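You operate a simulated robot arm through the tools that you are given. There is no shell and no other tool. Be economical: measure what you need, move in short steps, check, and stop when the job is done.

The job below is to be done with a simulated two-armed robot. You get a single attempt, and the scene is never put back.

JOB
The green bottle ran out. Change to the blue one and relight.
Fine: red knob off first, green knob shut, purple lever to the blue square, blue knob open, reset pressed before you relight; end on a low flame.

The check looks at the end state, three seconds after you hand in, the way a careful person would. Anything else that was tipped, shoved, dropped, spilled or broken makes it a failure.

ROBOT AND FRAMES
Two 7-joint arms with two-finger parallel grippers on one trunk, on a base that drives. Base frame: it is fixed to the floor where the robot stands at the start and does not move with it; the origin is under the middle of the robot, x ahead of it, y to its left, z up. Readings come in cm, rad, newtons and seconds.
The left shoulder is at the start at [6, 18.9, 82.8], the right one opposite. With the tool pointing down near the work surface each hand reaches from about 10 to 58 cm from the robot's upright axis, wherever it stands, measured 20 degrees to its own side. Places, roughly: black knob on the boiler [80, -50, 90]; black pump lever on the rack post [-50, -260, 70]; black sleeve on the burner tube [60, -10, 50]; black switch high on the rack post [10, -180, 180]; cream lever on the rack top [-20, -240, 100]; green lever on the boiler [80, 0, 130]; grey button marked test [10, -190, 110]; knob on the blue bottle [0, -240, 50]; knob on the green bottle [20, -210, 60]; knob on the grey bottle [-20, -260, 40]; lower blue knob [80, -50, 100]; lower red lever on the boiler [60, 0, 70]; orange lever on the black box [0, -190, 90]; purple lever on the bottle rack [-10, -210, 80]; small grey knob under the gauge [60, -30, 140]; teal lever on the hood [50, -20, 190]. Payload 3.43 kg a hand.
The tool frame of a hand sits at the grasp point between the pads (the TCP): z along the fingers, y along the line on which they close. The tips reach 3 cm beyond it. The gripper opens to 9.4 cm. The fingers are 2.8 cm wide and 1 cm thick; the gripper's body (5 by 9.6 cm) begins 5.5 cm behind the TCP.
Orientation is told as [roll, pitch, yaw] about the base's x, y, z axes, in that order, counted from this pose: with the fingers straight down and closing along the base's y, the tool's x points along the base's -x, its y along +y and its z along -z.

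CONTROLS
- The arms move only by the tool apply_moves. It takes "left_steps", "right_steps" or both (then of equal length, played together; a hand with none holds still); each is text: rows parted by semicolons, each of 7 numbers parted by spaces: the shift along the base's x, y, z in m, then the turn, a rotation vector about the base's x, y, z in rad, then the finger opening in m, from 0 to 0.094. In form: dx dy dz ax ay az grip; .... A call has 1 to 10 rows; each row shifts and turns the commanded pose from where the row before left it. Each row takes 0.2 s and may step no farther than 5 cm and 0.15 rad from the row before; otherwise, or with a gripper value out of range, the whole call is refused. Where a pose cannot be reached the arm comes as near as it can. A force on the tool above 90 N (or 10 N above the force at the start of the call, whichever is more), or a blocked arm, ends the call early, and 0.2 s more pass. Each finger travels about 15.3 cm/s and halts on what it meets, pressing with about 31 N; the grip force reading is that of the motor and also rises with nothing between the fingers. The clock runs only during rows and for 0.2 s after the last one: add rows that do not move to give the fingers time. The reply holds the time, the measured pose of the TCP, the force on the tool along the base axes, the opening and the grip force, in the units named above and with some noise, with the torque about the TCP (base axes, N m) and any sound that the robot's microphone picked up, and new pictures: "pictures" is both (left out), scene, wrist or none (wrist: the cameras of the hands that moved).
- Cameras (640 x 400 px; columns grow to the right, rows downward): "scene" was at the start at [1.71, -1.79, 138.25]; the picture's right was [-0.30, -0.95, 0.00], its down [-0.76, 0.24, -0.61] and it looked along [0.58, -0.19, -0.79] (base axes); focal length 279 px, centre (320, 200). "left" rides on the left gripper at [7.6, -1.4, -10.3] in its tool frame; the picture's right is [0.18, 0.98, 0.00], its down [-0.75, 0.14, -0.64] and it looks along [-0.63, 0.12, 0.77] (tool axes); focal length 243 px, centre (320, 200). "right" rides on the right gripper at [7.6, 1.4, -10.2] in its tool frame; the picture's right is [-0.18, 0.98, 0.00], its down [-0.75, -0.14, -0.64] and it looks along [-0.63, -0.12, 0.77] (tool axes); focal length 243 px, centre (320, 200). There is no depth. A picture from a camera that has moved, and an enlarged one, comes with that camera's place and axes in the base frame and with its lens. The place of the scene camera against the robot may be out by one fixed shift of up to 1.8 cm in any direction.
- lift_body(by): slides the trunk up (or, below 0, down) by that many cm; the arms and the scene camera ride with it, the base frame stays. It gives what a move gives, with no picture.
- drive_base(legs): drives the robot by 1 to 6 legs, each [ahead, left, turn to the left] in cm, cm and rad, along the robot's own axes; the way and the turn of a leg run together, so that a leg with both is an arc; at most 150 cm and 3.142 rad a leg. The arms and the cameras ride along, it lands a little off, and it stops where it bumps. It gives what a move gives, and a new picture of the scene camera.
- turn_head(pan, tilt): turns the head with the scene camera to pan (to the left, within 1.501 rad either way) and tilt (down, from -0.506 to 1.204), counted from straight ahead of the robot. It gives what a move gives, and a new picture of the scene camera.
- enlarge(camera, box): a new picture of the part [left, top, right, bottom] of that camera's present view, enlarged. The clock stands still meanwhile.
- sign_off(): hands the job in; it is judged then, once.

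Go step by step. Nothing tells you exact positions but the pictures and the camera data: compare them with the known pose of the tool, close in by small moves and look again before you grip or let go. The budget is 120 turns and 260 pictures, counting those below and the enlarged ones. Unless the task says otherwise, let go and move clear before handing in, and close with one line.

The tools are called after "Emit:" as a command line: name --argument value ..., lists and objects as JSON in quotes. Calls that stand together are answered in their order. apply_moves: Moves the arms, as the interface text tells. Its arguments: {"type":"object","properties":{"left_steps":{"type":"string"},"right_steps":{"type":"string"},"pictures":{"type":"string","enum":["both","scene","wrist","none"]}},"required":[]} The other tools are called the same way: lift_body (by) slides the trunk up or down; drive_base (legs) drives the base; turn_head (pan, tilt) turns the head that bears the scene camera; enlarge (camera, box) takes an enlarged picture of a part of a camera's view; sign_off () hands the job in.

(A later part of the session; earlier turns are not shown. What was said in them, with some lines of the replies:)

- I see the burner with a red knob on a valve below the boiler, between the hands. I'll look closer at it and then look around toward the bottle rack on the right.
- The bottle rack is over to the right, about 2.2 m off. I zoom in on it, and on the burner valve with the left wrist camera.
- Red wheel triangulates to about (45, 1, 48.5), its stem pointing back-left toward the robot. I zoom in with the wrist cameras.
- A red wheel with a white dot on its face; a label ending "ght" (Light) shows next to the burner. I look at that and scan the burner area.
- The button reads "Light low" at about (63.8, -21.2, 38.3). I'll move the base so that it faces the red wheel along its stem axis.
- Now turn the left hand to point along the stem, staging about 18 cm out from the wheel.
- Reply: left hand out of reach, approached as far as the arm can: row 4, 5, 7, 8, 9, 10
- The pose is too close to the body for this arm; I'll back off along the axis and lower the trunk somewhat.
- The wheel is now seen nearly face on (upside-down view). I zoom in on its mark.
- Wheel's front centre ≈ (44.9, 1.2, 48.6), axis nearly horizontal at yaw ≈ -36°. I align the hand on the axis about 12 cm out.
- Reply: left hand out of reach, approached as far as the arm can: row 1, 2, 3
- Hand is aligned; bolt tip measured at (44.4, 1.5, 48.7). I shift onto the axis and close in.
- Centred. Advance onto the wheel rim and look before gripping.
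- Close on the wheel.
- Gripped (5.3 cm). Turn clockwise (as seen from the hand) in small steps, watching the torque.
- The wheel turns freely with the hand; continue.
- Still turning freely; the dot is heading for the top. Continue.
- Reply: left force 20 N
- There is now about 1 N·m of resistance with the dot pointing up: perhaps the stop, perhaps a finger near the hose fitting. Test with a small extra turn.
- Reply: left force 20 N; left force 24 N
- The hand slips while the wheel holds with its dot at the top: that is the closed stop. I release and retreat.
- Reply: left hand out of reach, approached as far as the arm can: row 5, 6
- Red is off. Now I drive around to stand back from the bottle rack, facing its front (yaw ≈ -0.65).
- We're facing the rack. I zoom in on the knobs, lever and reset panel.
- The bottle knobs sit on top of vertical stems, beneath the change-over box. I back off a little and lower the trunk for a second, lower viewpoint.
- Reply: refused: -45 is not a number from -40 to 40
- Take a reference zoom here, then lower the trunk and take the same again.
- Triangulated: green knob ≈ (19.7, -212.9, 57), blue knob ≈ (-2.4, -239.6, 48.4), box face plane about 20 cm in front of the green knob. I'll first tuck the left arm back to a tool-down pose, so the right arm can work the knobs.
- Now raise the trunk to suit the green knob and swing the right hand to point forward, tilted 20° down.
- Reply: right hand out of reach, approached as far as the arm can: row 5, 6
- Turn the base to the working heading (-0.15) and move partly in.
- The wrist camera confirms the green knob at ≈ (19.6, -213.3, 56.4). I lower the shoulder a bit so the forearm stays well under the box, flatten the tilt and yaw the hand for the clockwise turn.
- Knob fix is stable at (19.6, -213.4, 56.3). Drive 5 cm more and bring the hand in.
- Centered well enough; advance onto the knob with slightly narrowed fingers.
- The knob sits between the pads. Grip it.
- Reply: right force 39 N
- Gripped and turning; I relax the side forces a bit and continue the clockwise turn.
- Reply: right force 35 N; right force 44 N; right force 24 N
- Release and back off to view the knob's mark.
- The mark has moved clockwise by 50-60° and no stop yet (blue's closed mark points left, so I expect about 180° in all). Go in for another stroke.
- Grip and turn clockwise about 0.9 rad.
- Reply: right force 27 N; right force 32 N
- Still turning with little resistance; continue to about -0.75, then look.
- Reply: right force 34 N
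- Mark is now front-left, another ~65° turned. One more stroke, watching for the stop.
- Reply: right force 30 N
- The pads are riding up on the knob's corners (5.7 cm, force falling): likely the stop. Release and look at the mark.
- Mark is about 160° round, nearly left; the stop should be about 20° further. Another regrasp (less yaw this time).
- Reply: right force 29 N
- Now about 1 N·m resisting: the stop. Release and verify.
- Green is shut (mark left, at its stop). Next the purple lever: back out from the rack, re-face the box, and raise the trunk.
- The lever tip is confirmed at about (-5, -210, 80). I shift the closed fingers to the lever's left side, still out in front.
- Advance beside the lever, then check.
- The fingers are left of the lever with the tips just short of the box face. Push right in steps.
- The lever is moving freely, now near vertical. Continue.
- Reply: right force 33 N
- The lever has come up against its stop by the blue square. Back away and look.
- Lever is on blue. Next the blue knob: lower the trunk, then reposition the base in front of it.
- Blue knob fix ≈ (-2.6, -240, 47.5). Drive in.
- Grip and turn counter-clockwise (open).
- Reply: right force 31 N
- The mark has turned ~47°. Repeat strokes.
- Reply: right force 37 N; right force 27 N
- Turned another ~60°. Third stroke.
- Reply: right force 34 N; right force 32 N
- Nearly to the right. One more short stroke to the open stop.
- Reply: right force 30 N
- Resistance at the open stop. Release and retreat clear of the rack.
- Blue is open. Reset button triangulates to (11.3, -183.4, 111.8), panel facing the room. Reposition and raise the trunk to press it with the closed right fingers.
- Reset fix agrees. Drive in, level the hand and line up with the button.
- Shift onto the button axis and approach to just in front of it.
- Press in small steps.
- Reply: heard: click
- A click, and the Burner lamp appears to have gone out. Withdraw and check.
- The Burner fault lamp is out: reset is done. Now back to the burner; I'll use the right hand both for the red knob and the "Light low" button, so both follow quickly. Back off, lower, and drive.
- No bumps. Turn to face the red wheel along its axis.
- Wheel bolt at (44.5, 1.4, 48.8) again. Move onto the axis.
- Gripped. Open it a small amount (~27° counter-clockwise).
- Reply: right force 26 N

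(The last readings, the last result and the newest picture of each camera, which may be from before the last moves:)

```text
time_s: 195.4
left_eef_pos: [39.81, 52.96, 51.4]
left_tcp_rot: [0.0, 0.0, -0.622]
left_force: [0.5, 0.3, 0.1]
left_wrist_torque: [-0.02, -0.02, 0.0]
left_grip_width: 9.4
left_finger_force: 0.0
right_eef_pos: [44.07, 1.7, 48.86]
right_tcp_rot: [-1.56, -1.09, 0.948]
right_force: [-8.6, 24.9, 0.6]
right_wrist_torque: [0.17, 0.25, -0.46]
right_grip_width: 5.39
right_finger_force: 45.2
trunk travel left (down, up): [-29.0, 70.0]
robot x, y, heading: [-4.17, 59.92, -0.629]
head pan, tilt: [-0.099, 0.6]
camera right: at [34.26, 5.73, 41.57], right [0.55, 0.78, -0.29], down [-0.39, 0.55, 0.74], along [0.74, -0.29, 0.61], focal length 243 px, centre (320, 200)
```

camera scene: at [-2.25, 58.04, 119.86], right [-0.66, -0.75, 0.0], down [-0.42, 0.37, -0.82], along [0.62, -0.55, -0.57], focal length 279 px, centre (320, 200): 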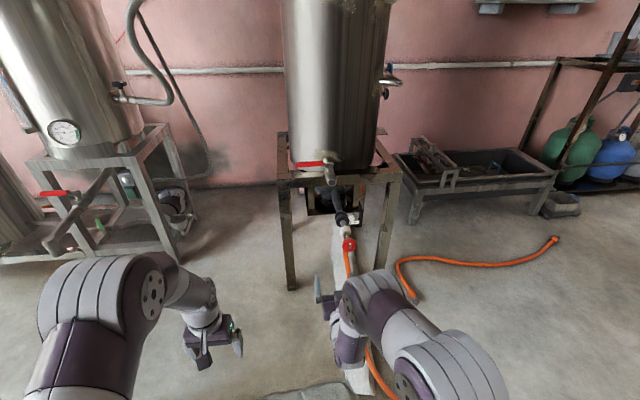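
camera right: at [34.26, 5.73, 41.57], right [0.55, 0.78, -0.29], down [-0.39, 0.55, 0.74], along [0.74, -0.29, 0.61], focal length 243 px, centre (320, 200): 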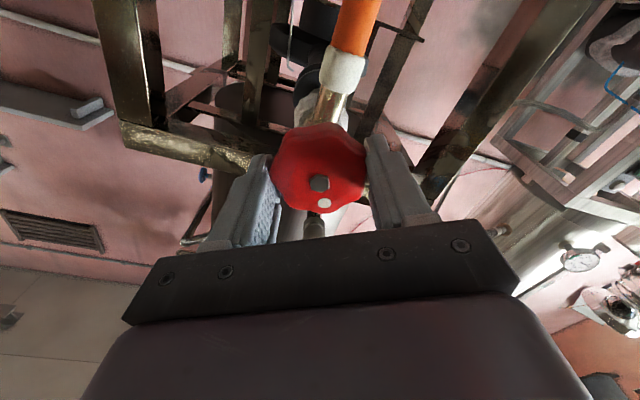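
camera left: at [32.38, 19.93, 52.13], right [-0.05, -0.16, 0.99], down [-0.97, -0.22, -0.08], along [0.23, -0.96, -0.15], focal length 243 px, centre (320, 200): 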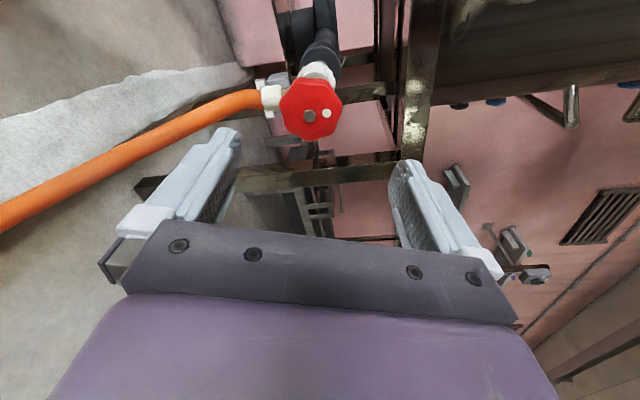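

The wheel turned with the hand to a low opening. Release, swing right of the burner tube, and drive in toward the Light button.

Emit:
apply_moves --right_steps "0 0 0 0 0 0 0.094; 0 0 0 0 0 0 0.094; -0.034 0.024 0 0 0 0 0.094; -0.034 0.024 0 0 0 0 0.05; -0.0228 -0.0328 -0.025 0.098 -0.068 0 0; -0.0228 -0.0328 -0.025 0.098 -0.068 0 0; -0.0228 -0.0328 -0.025 0.098 -0.068 0 0" --pictures "none"

Emit:
drive_base --legs '[[26, 0, 0]]'

Emit:
apply_moves --right_steps "0 0 0 0 0 0 0"

```text
time_s: 197.0
left_eef_pos: [39.84, 52.73, 51.4]
left_tcp_rot: [0.002, 0.0, -0.623]
left_force: [-0.6, -1.0, 0.8]
left_wrist_torque: [0.02, 0.0, 0.01]
left_grip_width: 9.4
left_finger_force: 0.1
right_eef_pos: [30.86, -3.64, 41.17]
right_tcp_rot: [-1.523, -1.453, 0.915]
right_force: [-1.1, 0.7, -0.4]
right_wrist_torque: [-0.03, 0.02, 0.03]
right_grip_width: 0.0
right_finger_force: 31.1
trunk travel left (down, up): [-29.0, 70.0]
robot x, y, heading: [-4.44, 60.18, -0.626]
head pan, tilt: [-0.099, 0.6]
```

```text
time_s: 198.9
left_eef_pos: [60.98, 37.45, 51.5]
left_tcp_rot: [0.003, 0.001, -0.625]
left_force: [-0.2, -0.3, 0.2]
left_wrist_torque: [0.01, 0.02, -0.03]
left_grip_width: 9.39
left_finger_force: 0.1
right_eef_pos: [51.86, -18.85, 41.22]
right_tcp_rot: [-1.517, -1.449, 0.906]
right_force: [-0.5, -0.2, -0.3]
right_wrist_torque: [0.0, -0.04, 0.03]
right_grip_width: 0.02
right_finger_force: 31.3
trunk travel left (down, up): [-29.0, 70.0]
robot x, y, heading: [16.51, 44.8, -0.629]
head pan, tilt: [-0.099, 0.6]
camera scene: at [18.79, 42.83, 119.86], right [-0.66, -0.75, 0.0], down [-0.42, 0.38, -0.82], along [0.62, -0.55, -0.57], focal length 279 px, centre (320, 200)
```

scene: 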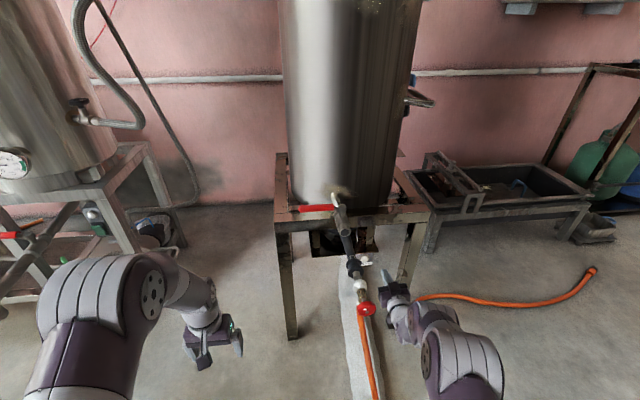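

```text
time_s: 199.3
left_eef_pos: [60.9, 37.64, 51.36]
left_tcp_rot: [0.003, 0.002, -0.626]
left_force: [-0.3, 0.3, 0.3]
left_wrist_torque: [0.02, -0.03, 0.0]
left_grip_width: 9.43
left_finger_force: 0.1
right_eef_pos: [51.82, -18.81, 41.33]
right_tcp_rot: [-1.52, -1.451, 0.909]
right_force: [0.2, 0.4, 0.8]
right_wrist_torque: [0.01, 0.03, 0.02]
right_grip_width: 0.02
right_finger_force: 30.9
trunk travel left (down, up): [-29.0, 70.0]
robot x, y, heading: [17.0, 44.58, -0.625]
head pan, tilt: [-0.099, 0.6]
camera scene: at [18.77, 42.85, 119.86], right [-0.66, -0.75, 0.0], down [-0.42, 0.38, -0.83], along [0.62, -0.55, -0.56], focal length 279 px, centre (320, 200)
camera right: at [43.68, -12.48, 33.67], right [0.57, 0.82, 0.06], down [-0.55, 0.32, 0.77], along [0.61, -0.48, 0.64], focal length 243 px, centre (320, 200)
```

scene: 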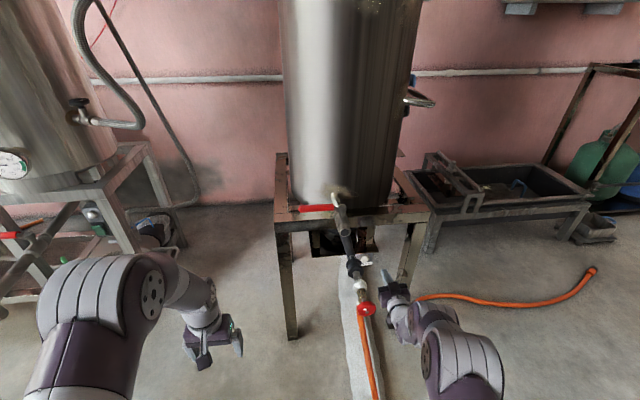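
right: 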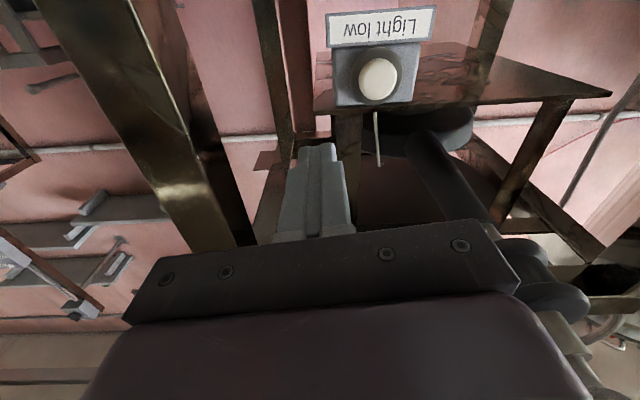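

The Light button is confirmed at (63.8, -21.2, 38.7), facing us. Line up and press.

Emit:
apply_moves --right_steps "0.02 0.004 -0.014 0 0 0.14 0; 0.025 -0.002 -0.014 0 0 0 0; 0.028 -0.004 0 0 0 0 0; 0.009 -0.0044 0 0 0 0 0; 0.0045 -0.0022 0 0 0 0 0; 0 0 0 0 0 0 0"

```text
time_s: 200.7
left_eef_pos: [60.92, 37.52, 51.43]
left_tcp_rot: [0.002, 0.003, -0.625]
left_force: [-0.7, 0.2, 0.4]
left_wrist_torque: [-0.03, 0.02, -0.02]
left_grip_width: 9.4
left_finger_force: 0.1
right_eef_pos: [60.61, -19.82, 38.35]
right_tcp_rot: [-1.516, -1.451, 1.045]
right_force: [-3.9, -0.9, 0.5]
right_wrist_torque: [0.0, 0.01, -0.09]
right_grip_width: 0.01
right_finger_force: 31.2
trunk travel left (down, up): [-29.0, 70.0]
robot x, y, heading: [16.42, 44.8, -0.626]
head pan, tilt: [-0.099, 0.6]
camera scene: at [18.75, 42.84, 119.86], right [-0.66, -0.75, 0.0], down [-0.42, 0.38, -0.83], along [0.62, -0.55, -0.56], focal length 279 px, centre (320, 200)
camera right: at [51.62, -14.63, 30.86], right [0.45, 0.89, 0.06], down [-0.59, 0.24, 0.77], along [0.67, -0.39, 0.64], focal length 243 px, centre (320, 200)
```

scene: 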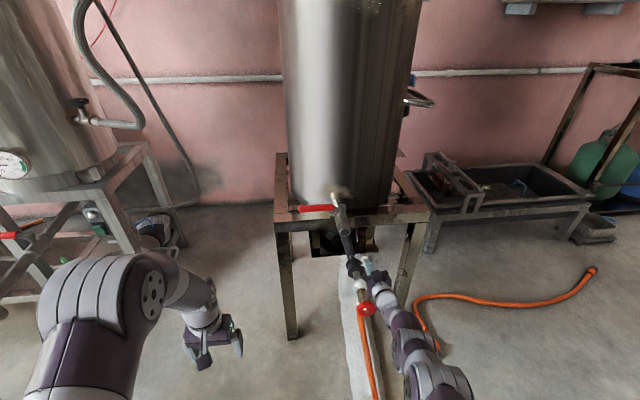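
right: 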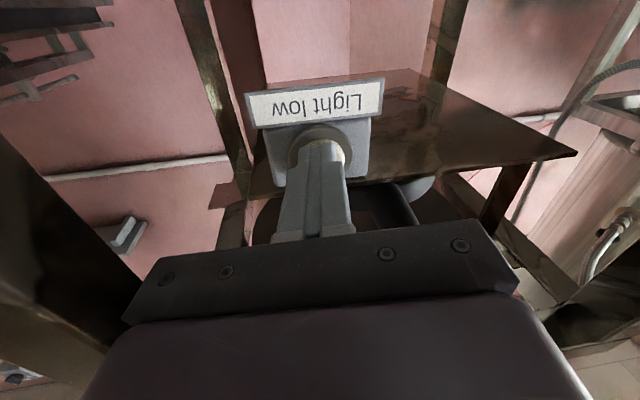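

Contact with the button (a few newtons). Push a little more.

Emit:
apply_moves --right_steps "0.0045 -0.0022 0 0 0 0 0; 0.0045 -0.0022 0 0 0 0 0; 0 0 0 0 0 0 0; 0 0 0 0 0 0 0"

```text
time_s: 201.7
left_eef_pos: [60.8, 37.65, 51.52]
left_tcp_rot: [0.002, 0.002, -0.624]
left_force: [0.5, -0.2, -0.2]
left_wrist_torque: [-0.02, 0.02, 0.0]
left_grip_width: 9.39
left_finger_force: 0.0
right_eef_pos: [61.06, -20.01, 38.38]
right_tcp_rot: [-1.492, -1.453, 1.021]
right_force: [-25.2, 12.0, -4.2]
right_wrist_torque: [-0.18, 0.04, -0.09]
right_grip_width: 0.02
right_finger_force: 31.1
right hand out of reach, approached as far as the arm can: row 2
trunk travel left (down, up): [-29.0, 70.0]
robot x, y, heading: [16.36, 44.55, -0.626]
head pan, tilt: [-0.099, 0.6]
heard: click
camera scene: at [18.66, 42.87, 119.85], right [-0.66, -0.75, 0.0], down [-0.42, 0.38, -0.83], along [0.62, -0.55, -0.56], focal length 279 px, centre (320, 200)
camera right: at [51.99, -14.86, 30.9], right [0.45, 0.89, 0.07], down [-0.59, 0.24, 0.77], along [0.67, -0.39, 0.63], focal length 243 px, centre (320, 200)
```

scene: 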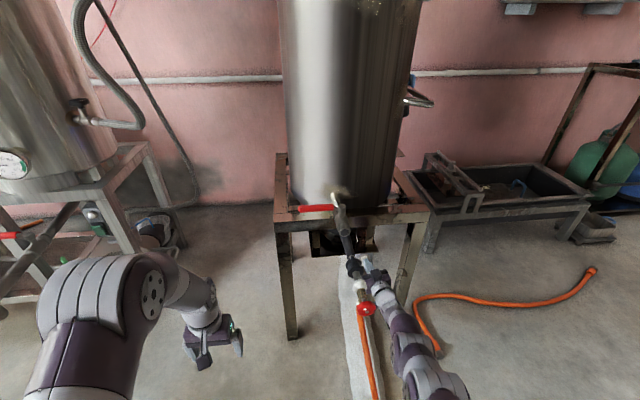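
right: 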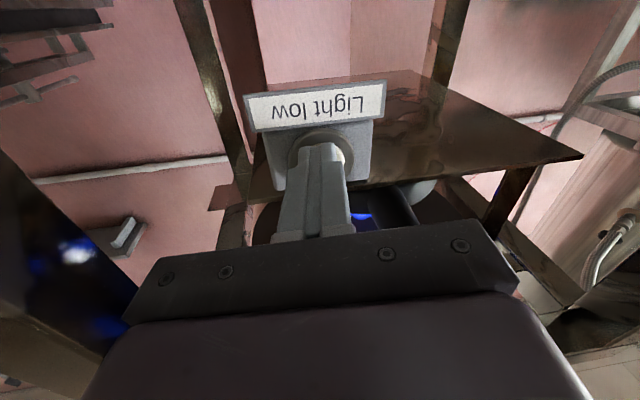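

Click — and a blue flame is visible at the burner: lit. Withdraw the hand and inspect the flame.

Emit:
apply_moves --right_steps "-0.009 0.0044 0 0 0 0 0; -0.027 0.005 0 0 0 0 0; -0.02 -0.025 0 0 0 0 0; -0.02 -0.028 0 0 0 0 0; 0 0 0 0 0 0 0; 0 0 0 0 0 0 0"

Emit:
enlarge --camera "right" --box '[260, 40, 620, 260]'

Emit:
enlarge --camera "scene" --box '[270, 180, 430, 330]'

```text
time_s: 203.1
left_eef_pos: [60.99, 37.62, 51.47]
left_tcp_rot: [0.001, 0.001, -0.625]
left_force: [-0.3, -0.3, -0.2]
left_wrist_torque: [0.01, 0.01, -0.02]
left_grip_width: 9.39
left_finger_force: 0.0
right_eef_pos: [53.34, -24.46, 38.79]
right_tcp_rot: [-1.522, -1.449, 1.05]
right_force: [-0.9, -0.7, -0.7]
right_wrist_torque: [0.0, 0.01, -0.03]
right_grip_width: 0.0
right_finger_force: 31.2
trunk travel left (down, up): [-29.0, 70.0]
robot x, y, heading: [16.57, 45.01, -0.627]
head pan, tilt: [-0.099, 0.6]
camera scene: at [18.78, 42.85, 119.86], right [-0.66, -0.75, 0.0], down [-0.42, 0.38, -0.82], along [0.62, -0.55, -0.57], focal length 279 px, centre (320, 200)
camera right: at [44.47, -19.36, 31.28], right [0.45, 0.89, 0.06], down [-0.59, 0.24, 0.77], along [0.67, -0.39, 0.64], focal length 243 px, centre (320, 200)
```

scene: 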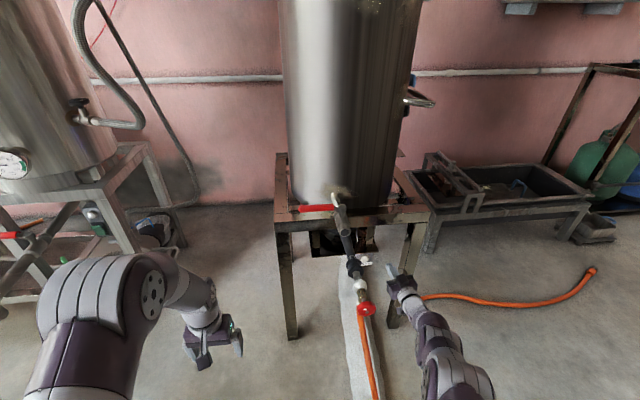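
right: 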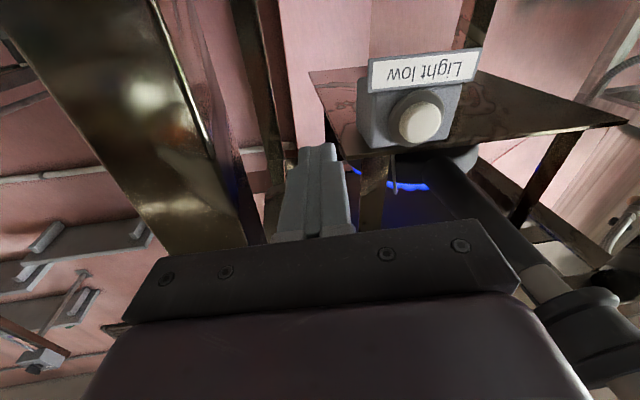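

```text
1.78 times, centred on (440, 150) of right
camera zoom: at [44.47, -19.36, 31.28], right [0.45, 0.89, 0.06], down [-0.59, 0.24, 0.77], along [0.67, -0.39, 0.64], focal length 431 px, centre (107, 289)
```

zoom: 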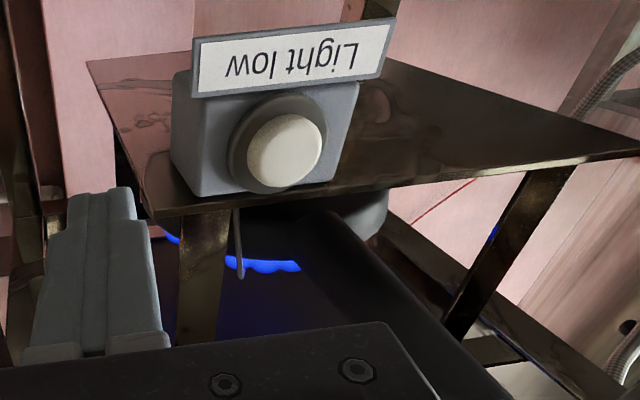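

```text
2.67 times, centred on (350, 255) of scene
camera zoom: at [18.78, 42.85, 119.86], right [-0.66, -0.75, 0.0], down [-0.42, 0.38, -0.82], along [0.62, -0.55, -0.57], focal length 744 px, centre (240, 53)
```

zoom: 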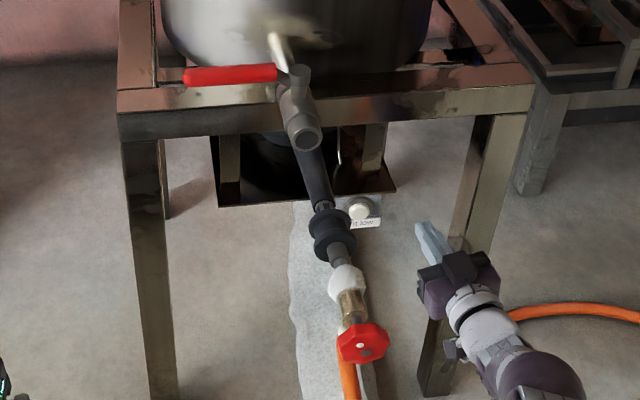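

The flame is a low, steady blue ring. Now back the hand and base out clear, and check once more.

Emit:
apply_moves --right_steps "-0.016 0.011 0 0 0 0 0; -0.016 0.02 0 0 0 0 0; 0 0 0 0 0 0 0" --pictures "wrist"

Emit:
drive_base --legs '[[-30, 0, 0]]'

Emit:
enlarge --camera "right" --box '[220, 0, 460, 150]'

Emit:
enlarge --camera "scene" --box '[270, 150, 430, 270]'

```text
time_s: 203.9
left_eef_pos: [61.06, 37.62, 51.37]
left_tcp_rot: [0.002, 0.001, -0.624]
left_force: [0.3, 0.0, -0.6]
left_wrist_torque: [0.0, 0.02, 0.0]
left_grip_width: 9.42
left_finger_force: 0.2
right_eef_pos: [50.17, -21.14, 38.93]
right_tcp_rot: [-1.518, -1.45, 1.046]
right_force: [-0.5, -0.1, 0.4]
right_wrist_torque: [0.01, -0.01, -0.01]
right_grip_width: 0.0
right_finger_force: 31.4
trunk travel left (down, up): [-29.0, 70.0]
robot x, y, heading: [16.71, 44.76, -0.623]
head pan, tilt: [-0.099, 0.6]
camera right: at [41.18, -16.04, 31.29], right [0.45, 0.89, 0.06], down [-0.59, 0.24, 0.77], along [0.67, -0.39, 0.64], focal length 243 px, centre (320, 200)
```

right: 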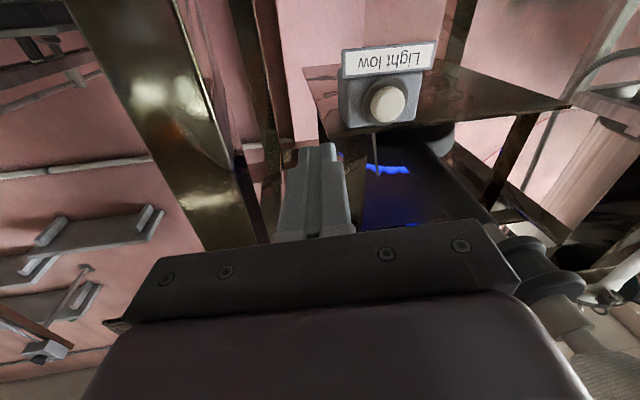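

```text
time_s: 205.9
left_eef_pos: [37.01, 54.82, 51.47]
left_tcp_rot: [0.004, 0.003, -0.628]
left_force: [0.1, 0.0, -0.8]
left_wrist_torque: [-0.01, 0.02, -0.01]
left_grip_width: 9.4
left_finger_force: 0.0
right_eef_pos: [26.21, -3.89, 38.8]
right_tcp_rot: [-1.52, -1.449, 1.045]
right_force: [0.5, 0.4, -0.2]
right_wrist_torque: [-0.02, 0.01, -0.01]
right_grip_width: 0.0
right_finger_force: 31.1
trunk travel left (down, up): [-29.0, 70.0]
robot x, y, heading: [-7.05, 61.78, -0.632]
head pan, tilt: [-0.099, 0.6]
camera scene: at [-5.08, 60.16, 119.86], right [-0.67, -0.75, 0.0], down [-0.42, 0.38, -0.83], along [0.62, -0.55, -0.56], focal length 279 px, centre (320, 200)
```

scene: 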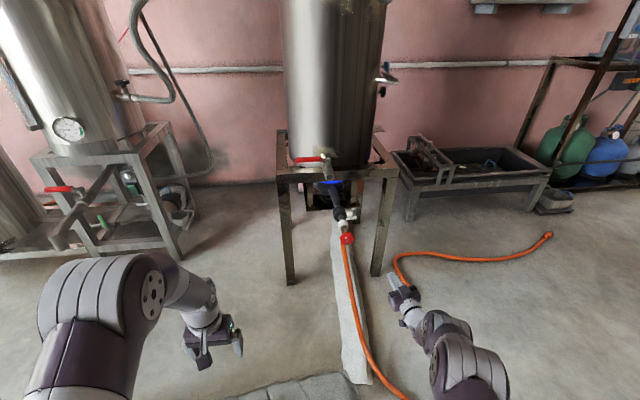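

```text
2.67 times, centred on (340, 75) of right
camera zoom: at [17.18, 1.17, 31.3], right [0.46, 0.89, 0.06], down [-0.59, 0.25, 0.77], along [0.67, -0.39, 0.64], focal length 647 px, centre (267, 533)
```

zoom: 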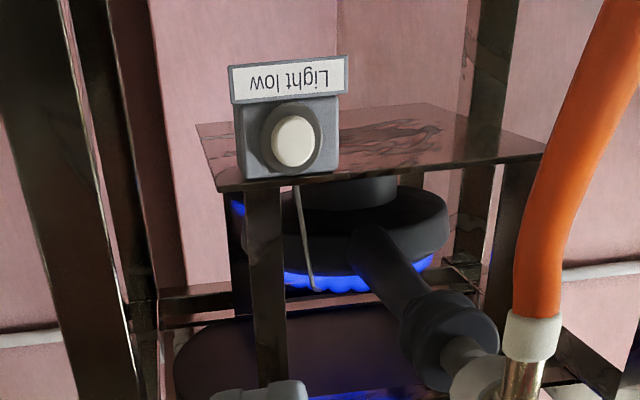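

```text
3.33 times, centred on (350, 210) of scene
camera zoom: at [-5.08, 60.16, 119.86], right [-0.67, -0.75, 0.0], down [-0.42, 0.38, -0.83], along [0.62, -0.55, -0.56], focal length 930 px, centre (220, 167)
```

zoom: 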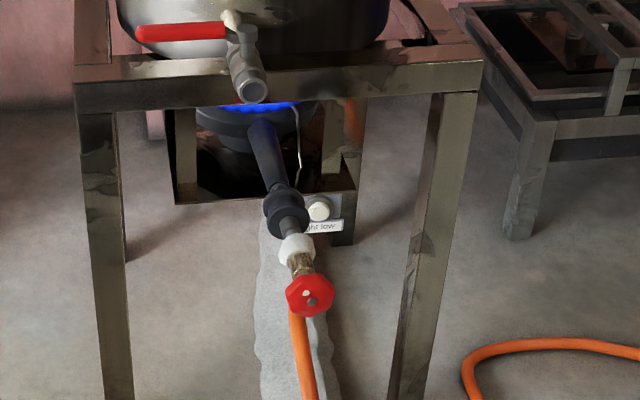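

Low blue flame is steady. A last glance at the panel lamp.

Emit:
turn_head --pan -0.7 --tilt 0.1

Emit:
enlarge --camera "scene" --box '[240, 120, 440, 260]'

```text
time_s: 206.9
left_eef_pos: [37.08, 54.84, 51.44]
left_tcp_rot: [0.001, 0.001, -0.629]
left_force: [0.3, -0.3, -0.2]
left_wrist_torque: [0.0, 0.0, 0.0]
left_grip_width: 9.4
left_finger_force: 0.0
right_eef_pos: [26.18, -4.02, 39.04]
right_tcp_rot: [-1.519, -1.451, 1.046]
right_force: [0.1, -0.1, -0.1]
right_wrist_torque: [0.0, 0.01, -0.01]
right_grip_width: 0.01
right_finger_force: 30.8
trunk travel left (down, up): [-29.0, 70.0]
robot x, y, heading: [-7.63, 62.09, -0.635]
head pan, tilt: [-0.7, 0.099]
camera scene: at [-9.45, 57.1, 124.47], right [-0.97, -0.24, 0.0], down [-0.02, 0.1, -0.99], along [0.24, -0.97, -0.1], focal length 279 px, centre (320, 200)
```

scene: 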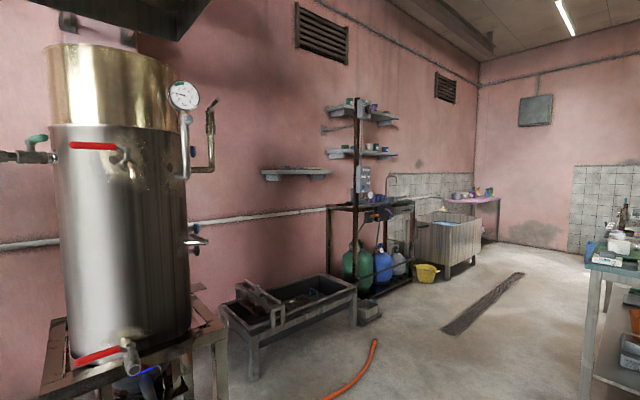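

```text
2.86 times, centred on (340, 190) of scene
camera zoom: at [-9.45, 57.1, 124.47], right [-0.97, -0.24, 0.0], down [-0.02, 0.1, -0.99], along [0.24, -0.97, -0.1], focal length 797 px, centre (263, 229)
```

zoom: 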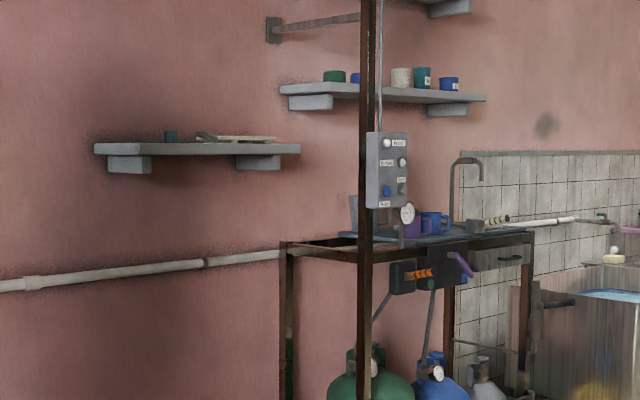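

The Burner lamp stays off, the lever is on blue, the flame burns low, and both hands are clear, so I hand in.

Emit:
sign_off

```text
The job is handed in.
```

The burner is running on the blue bottle with a low, steady blue flame. I turned the red knob off, shut the green knob, moved the purple lever to the blue square, opened the blue knob and pressed reset. I then opened the red knob a little and pressed "Light low" to relight.
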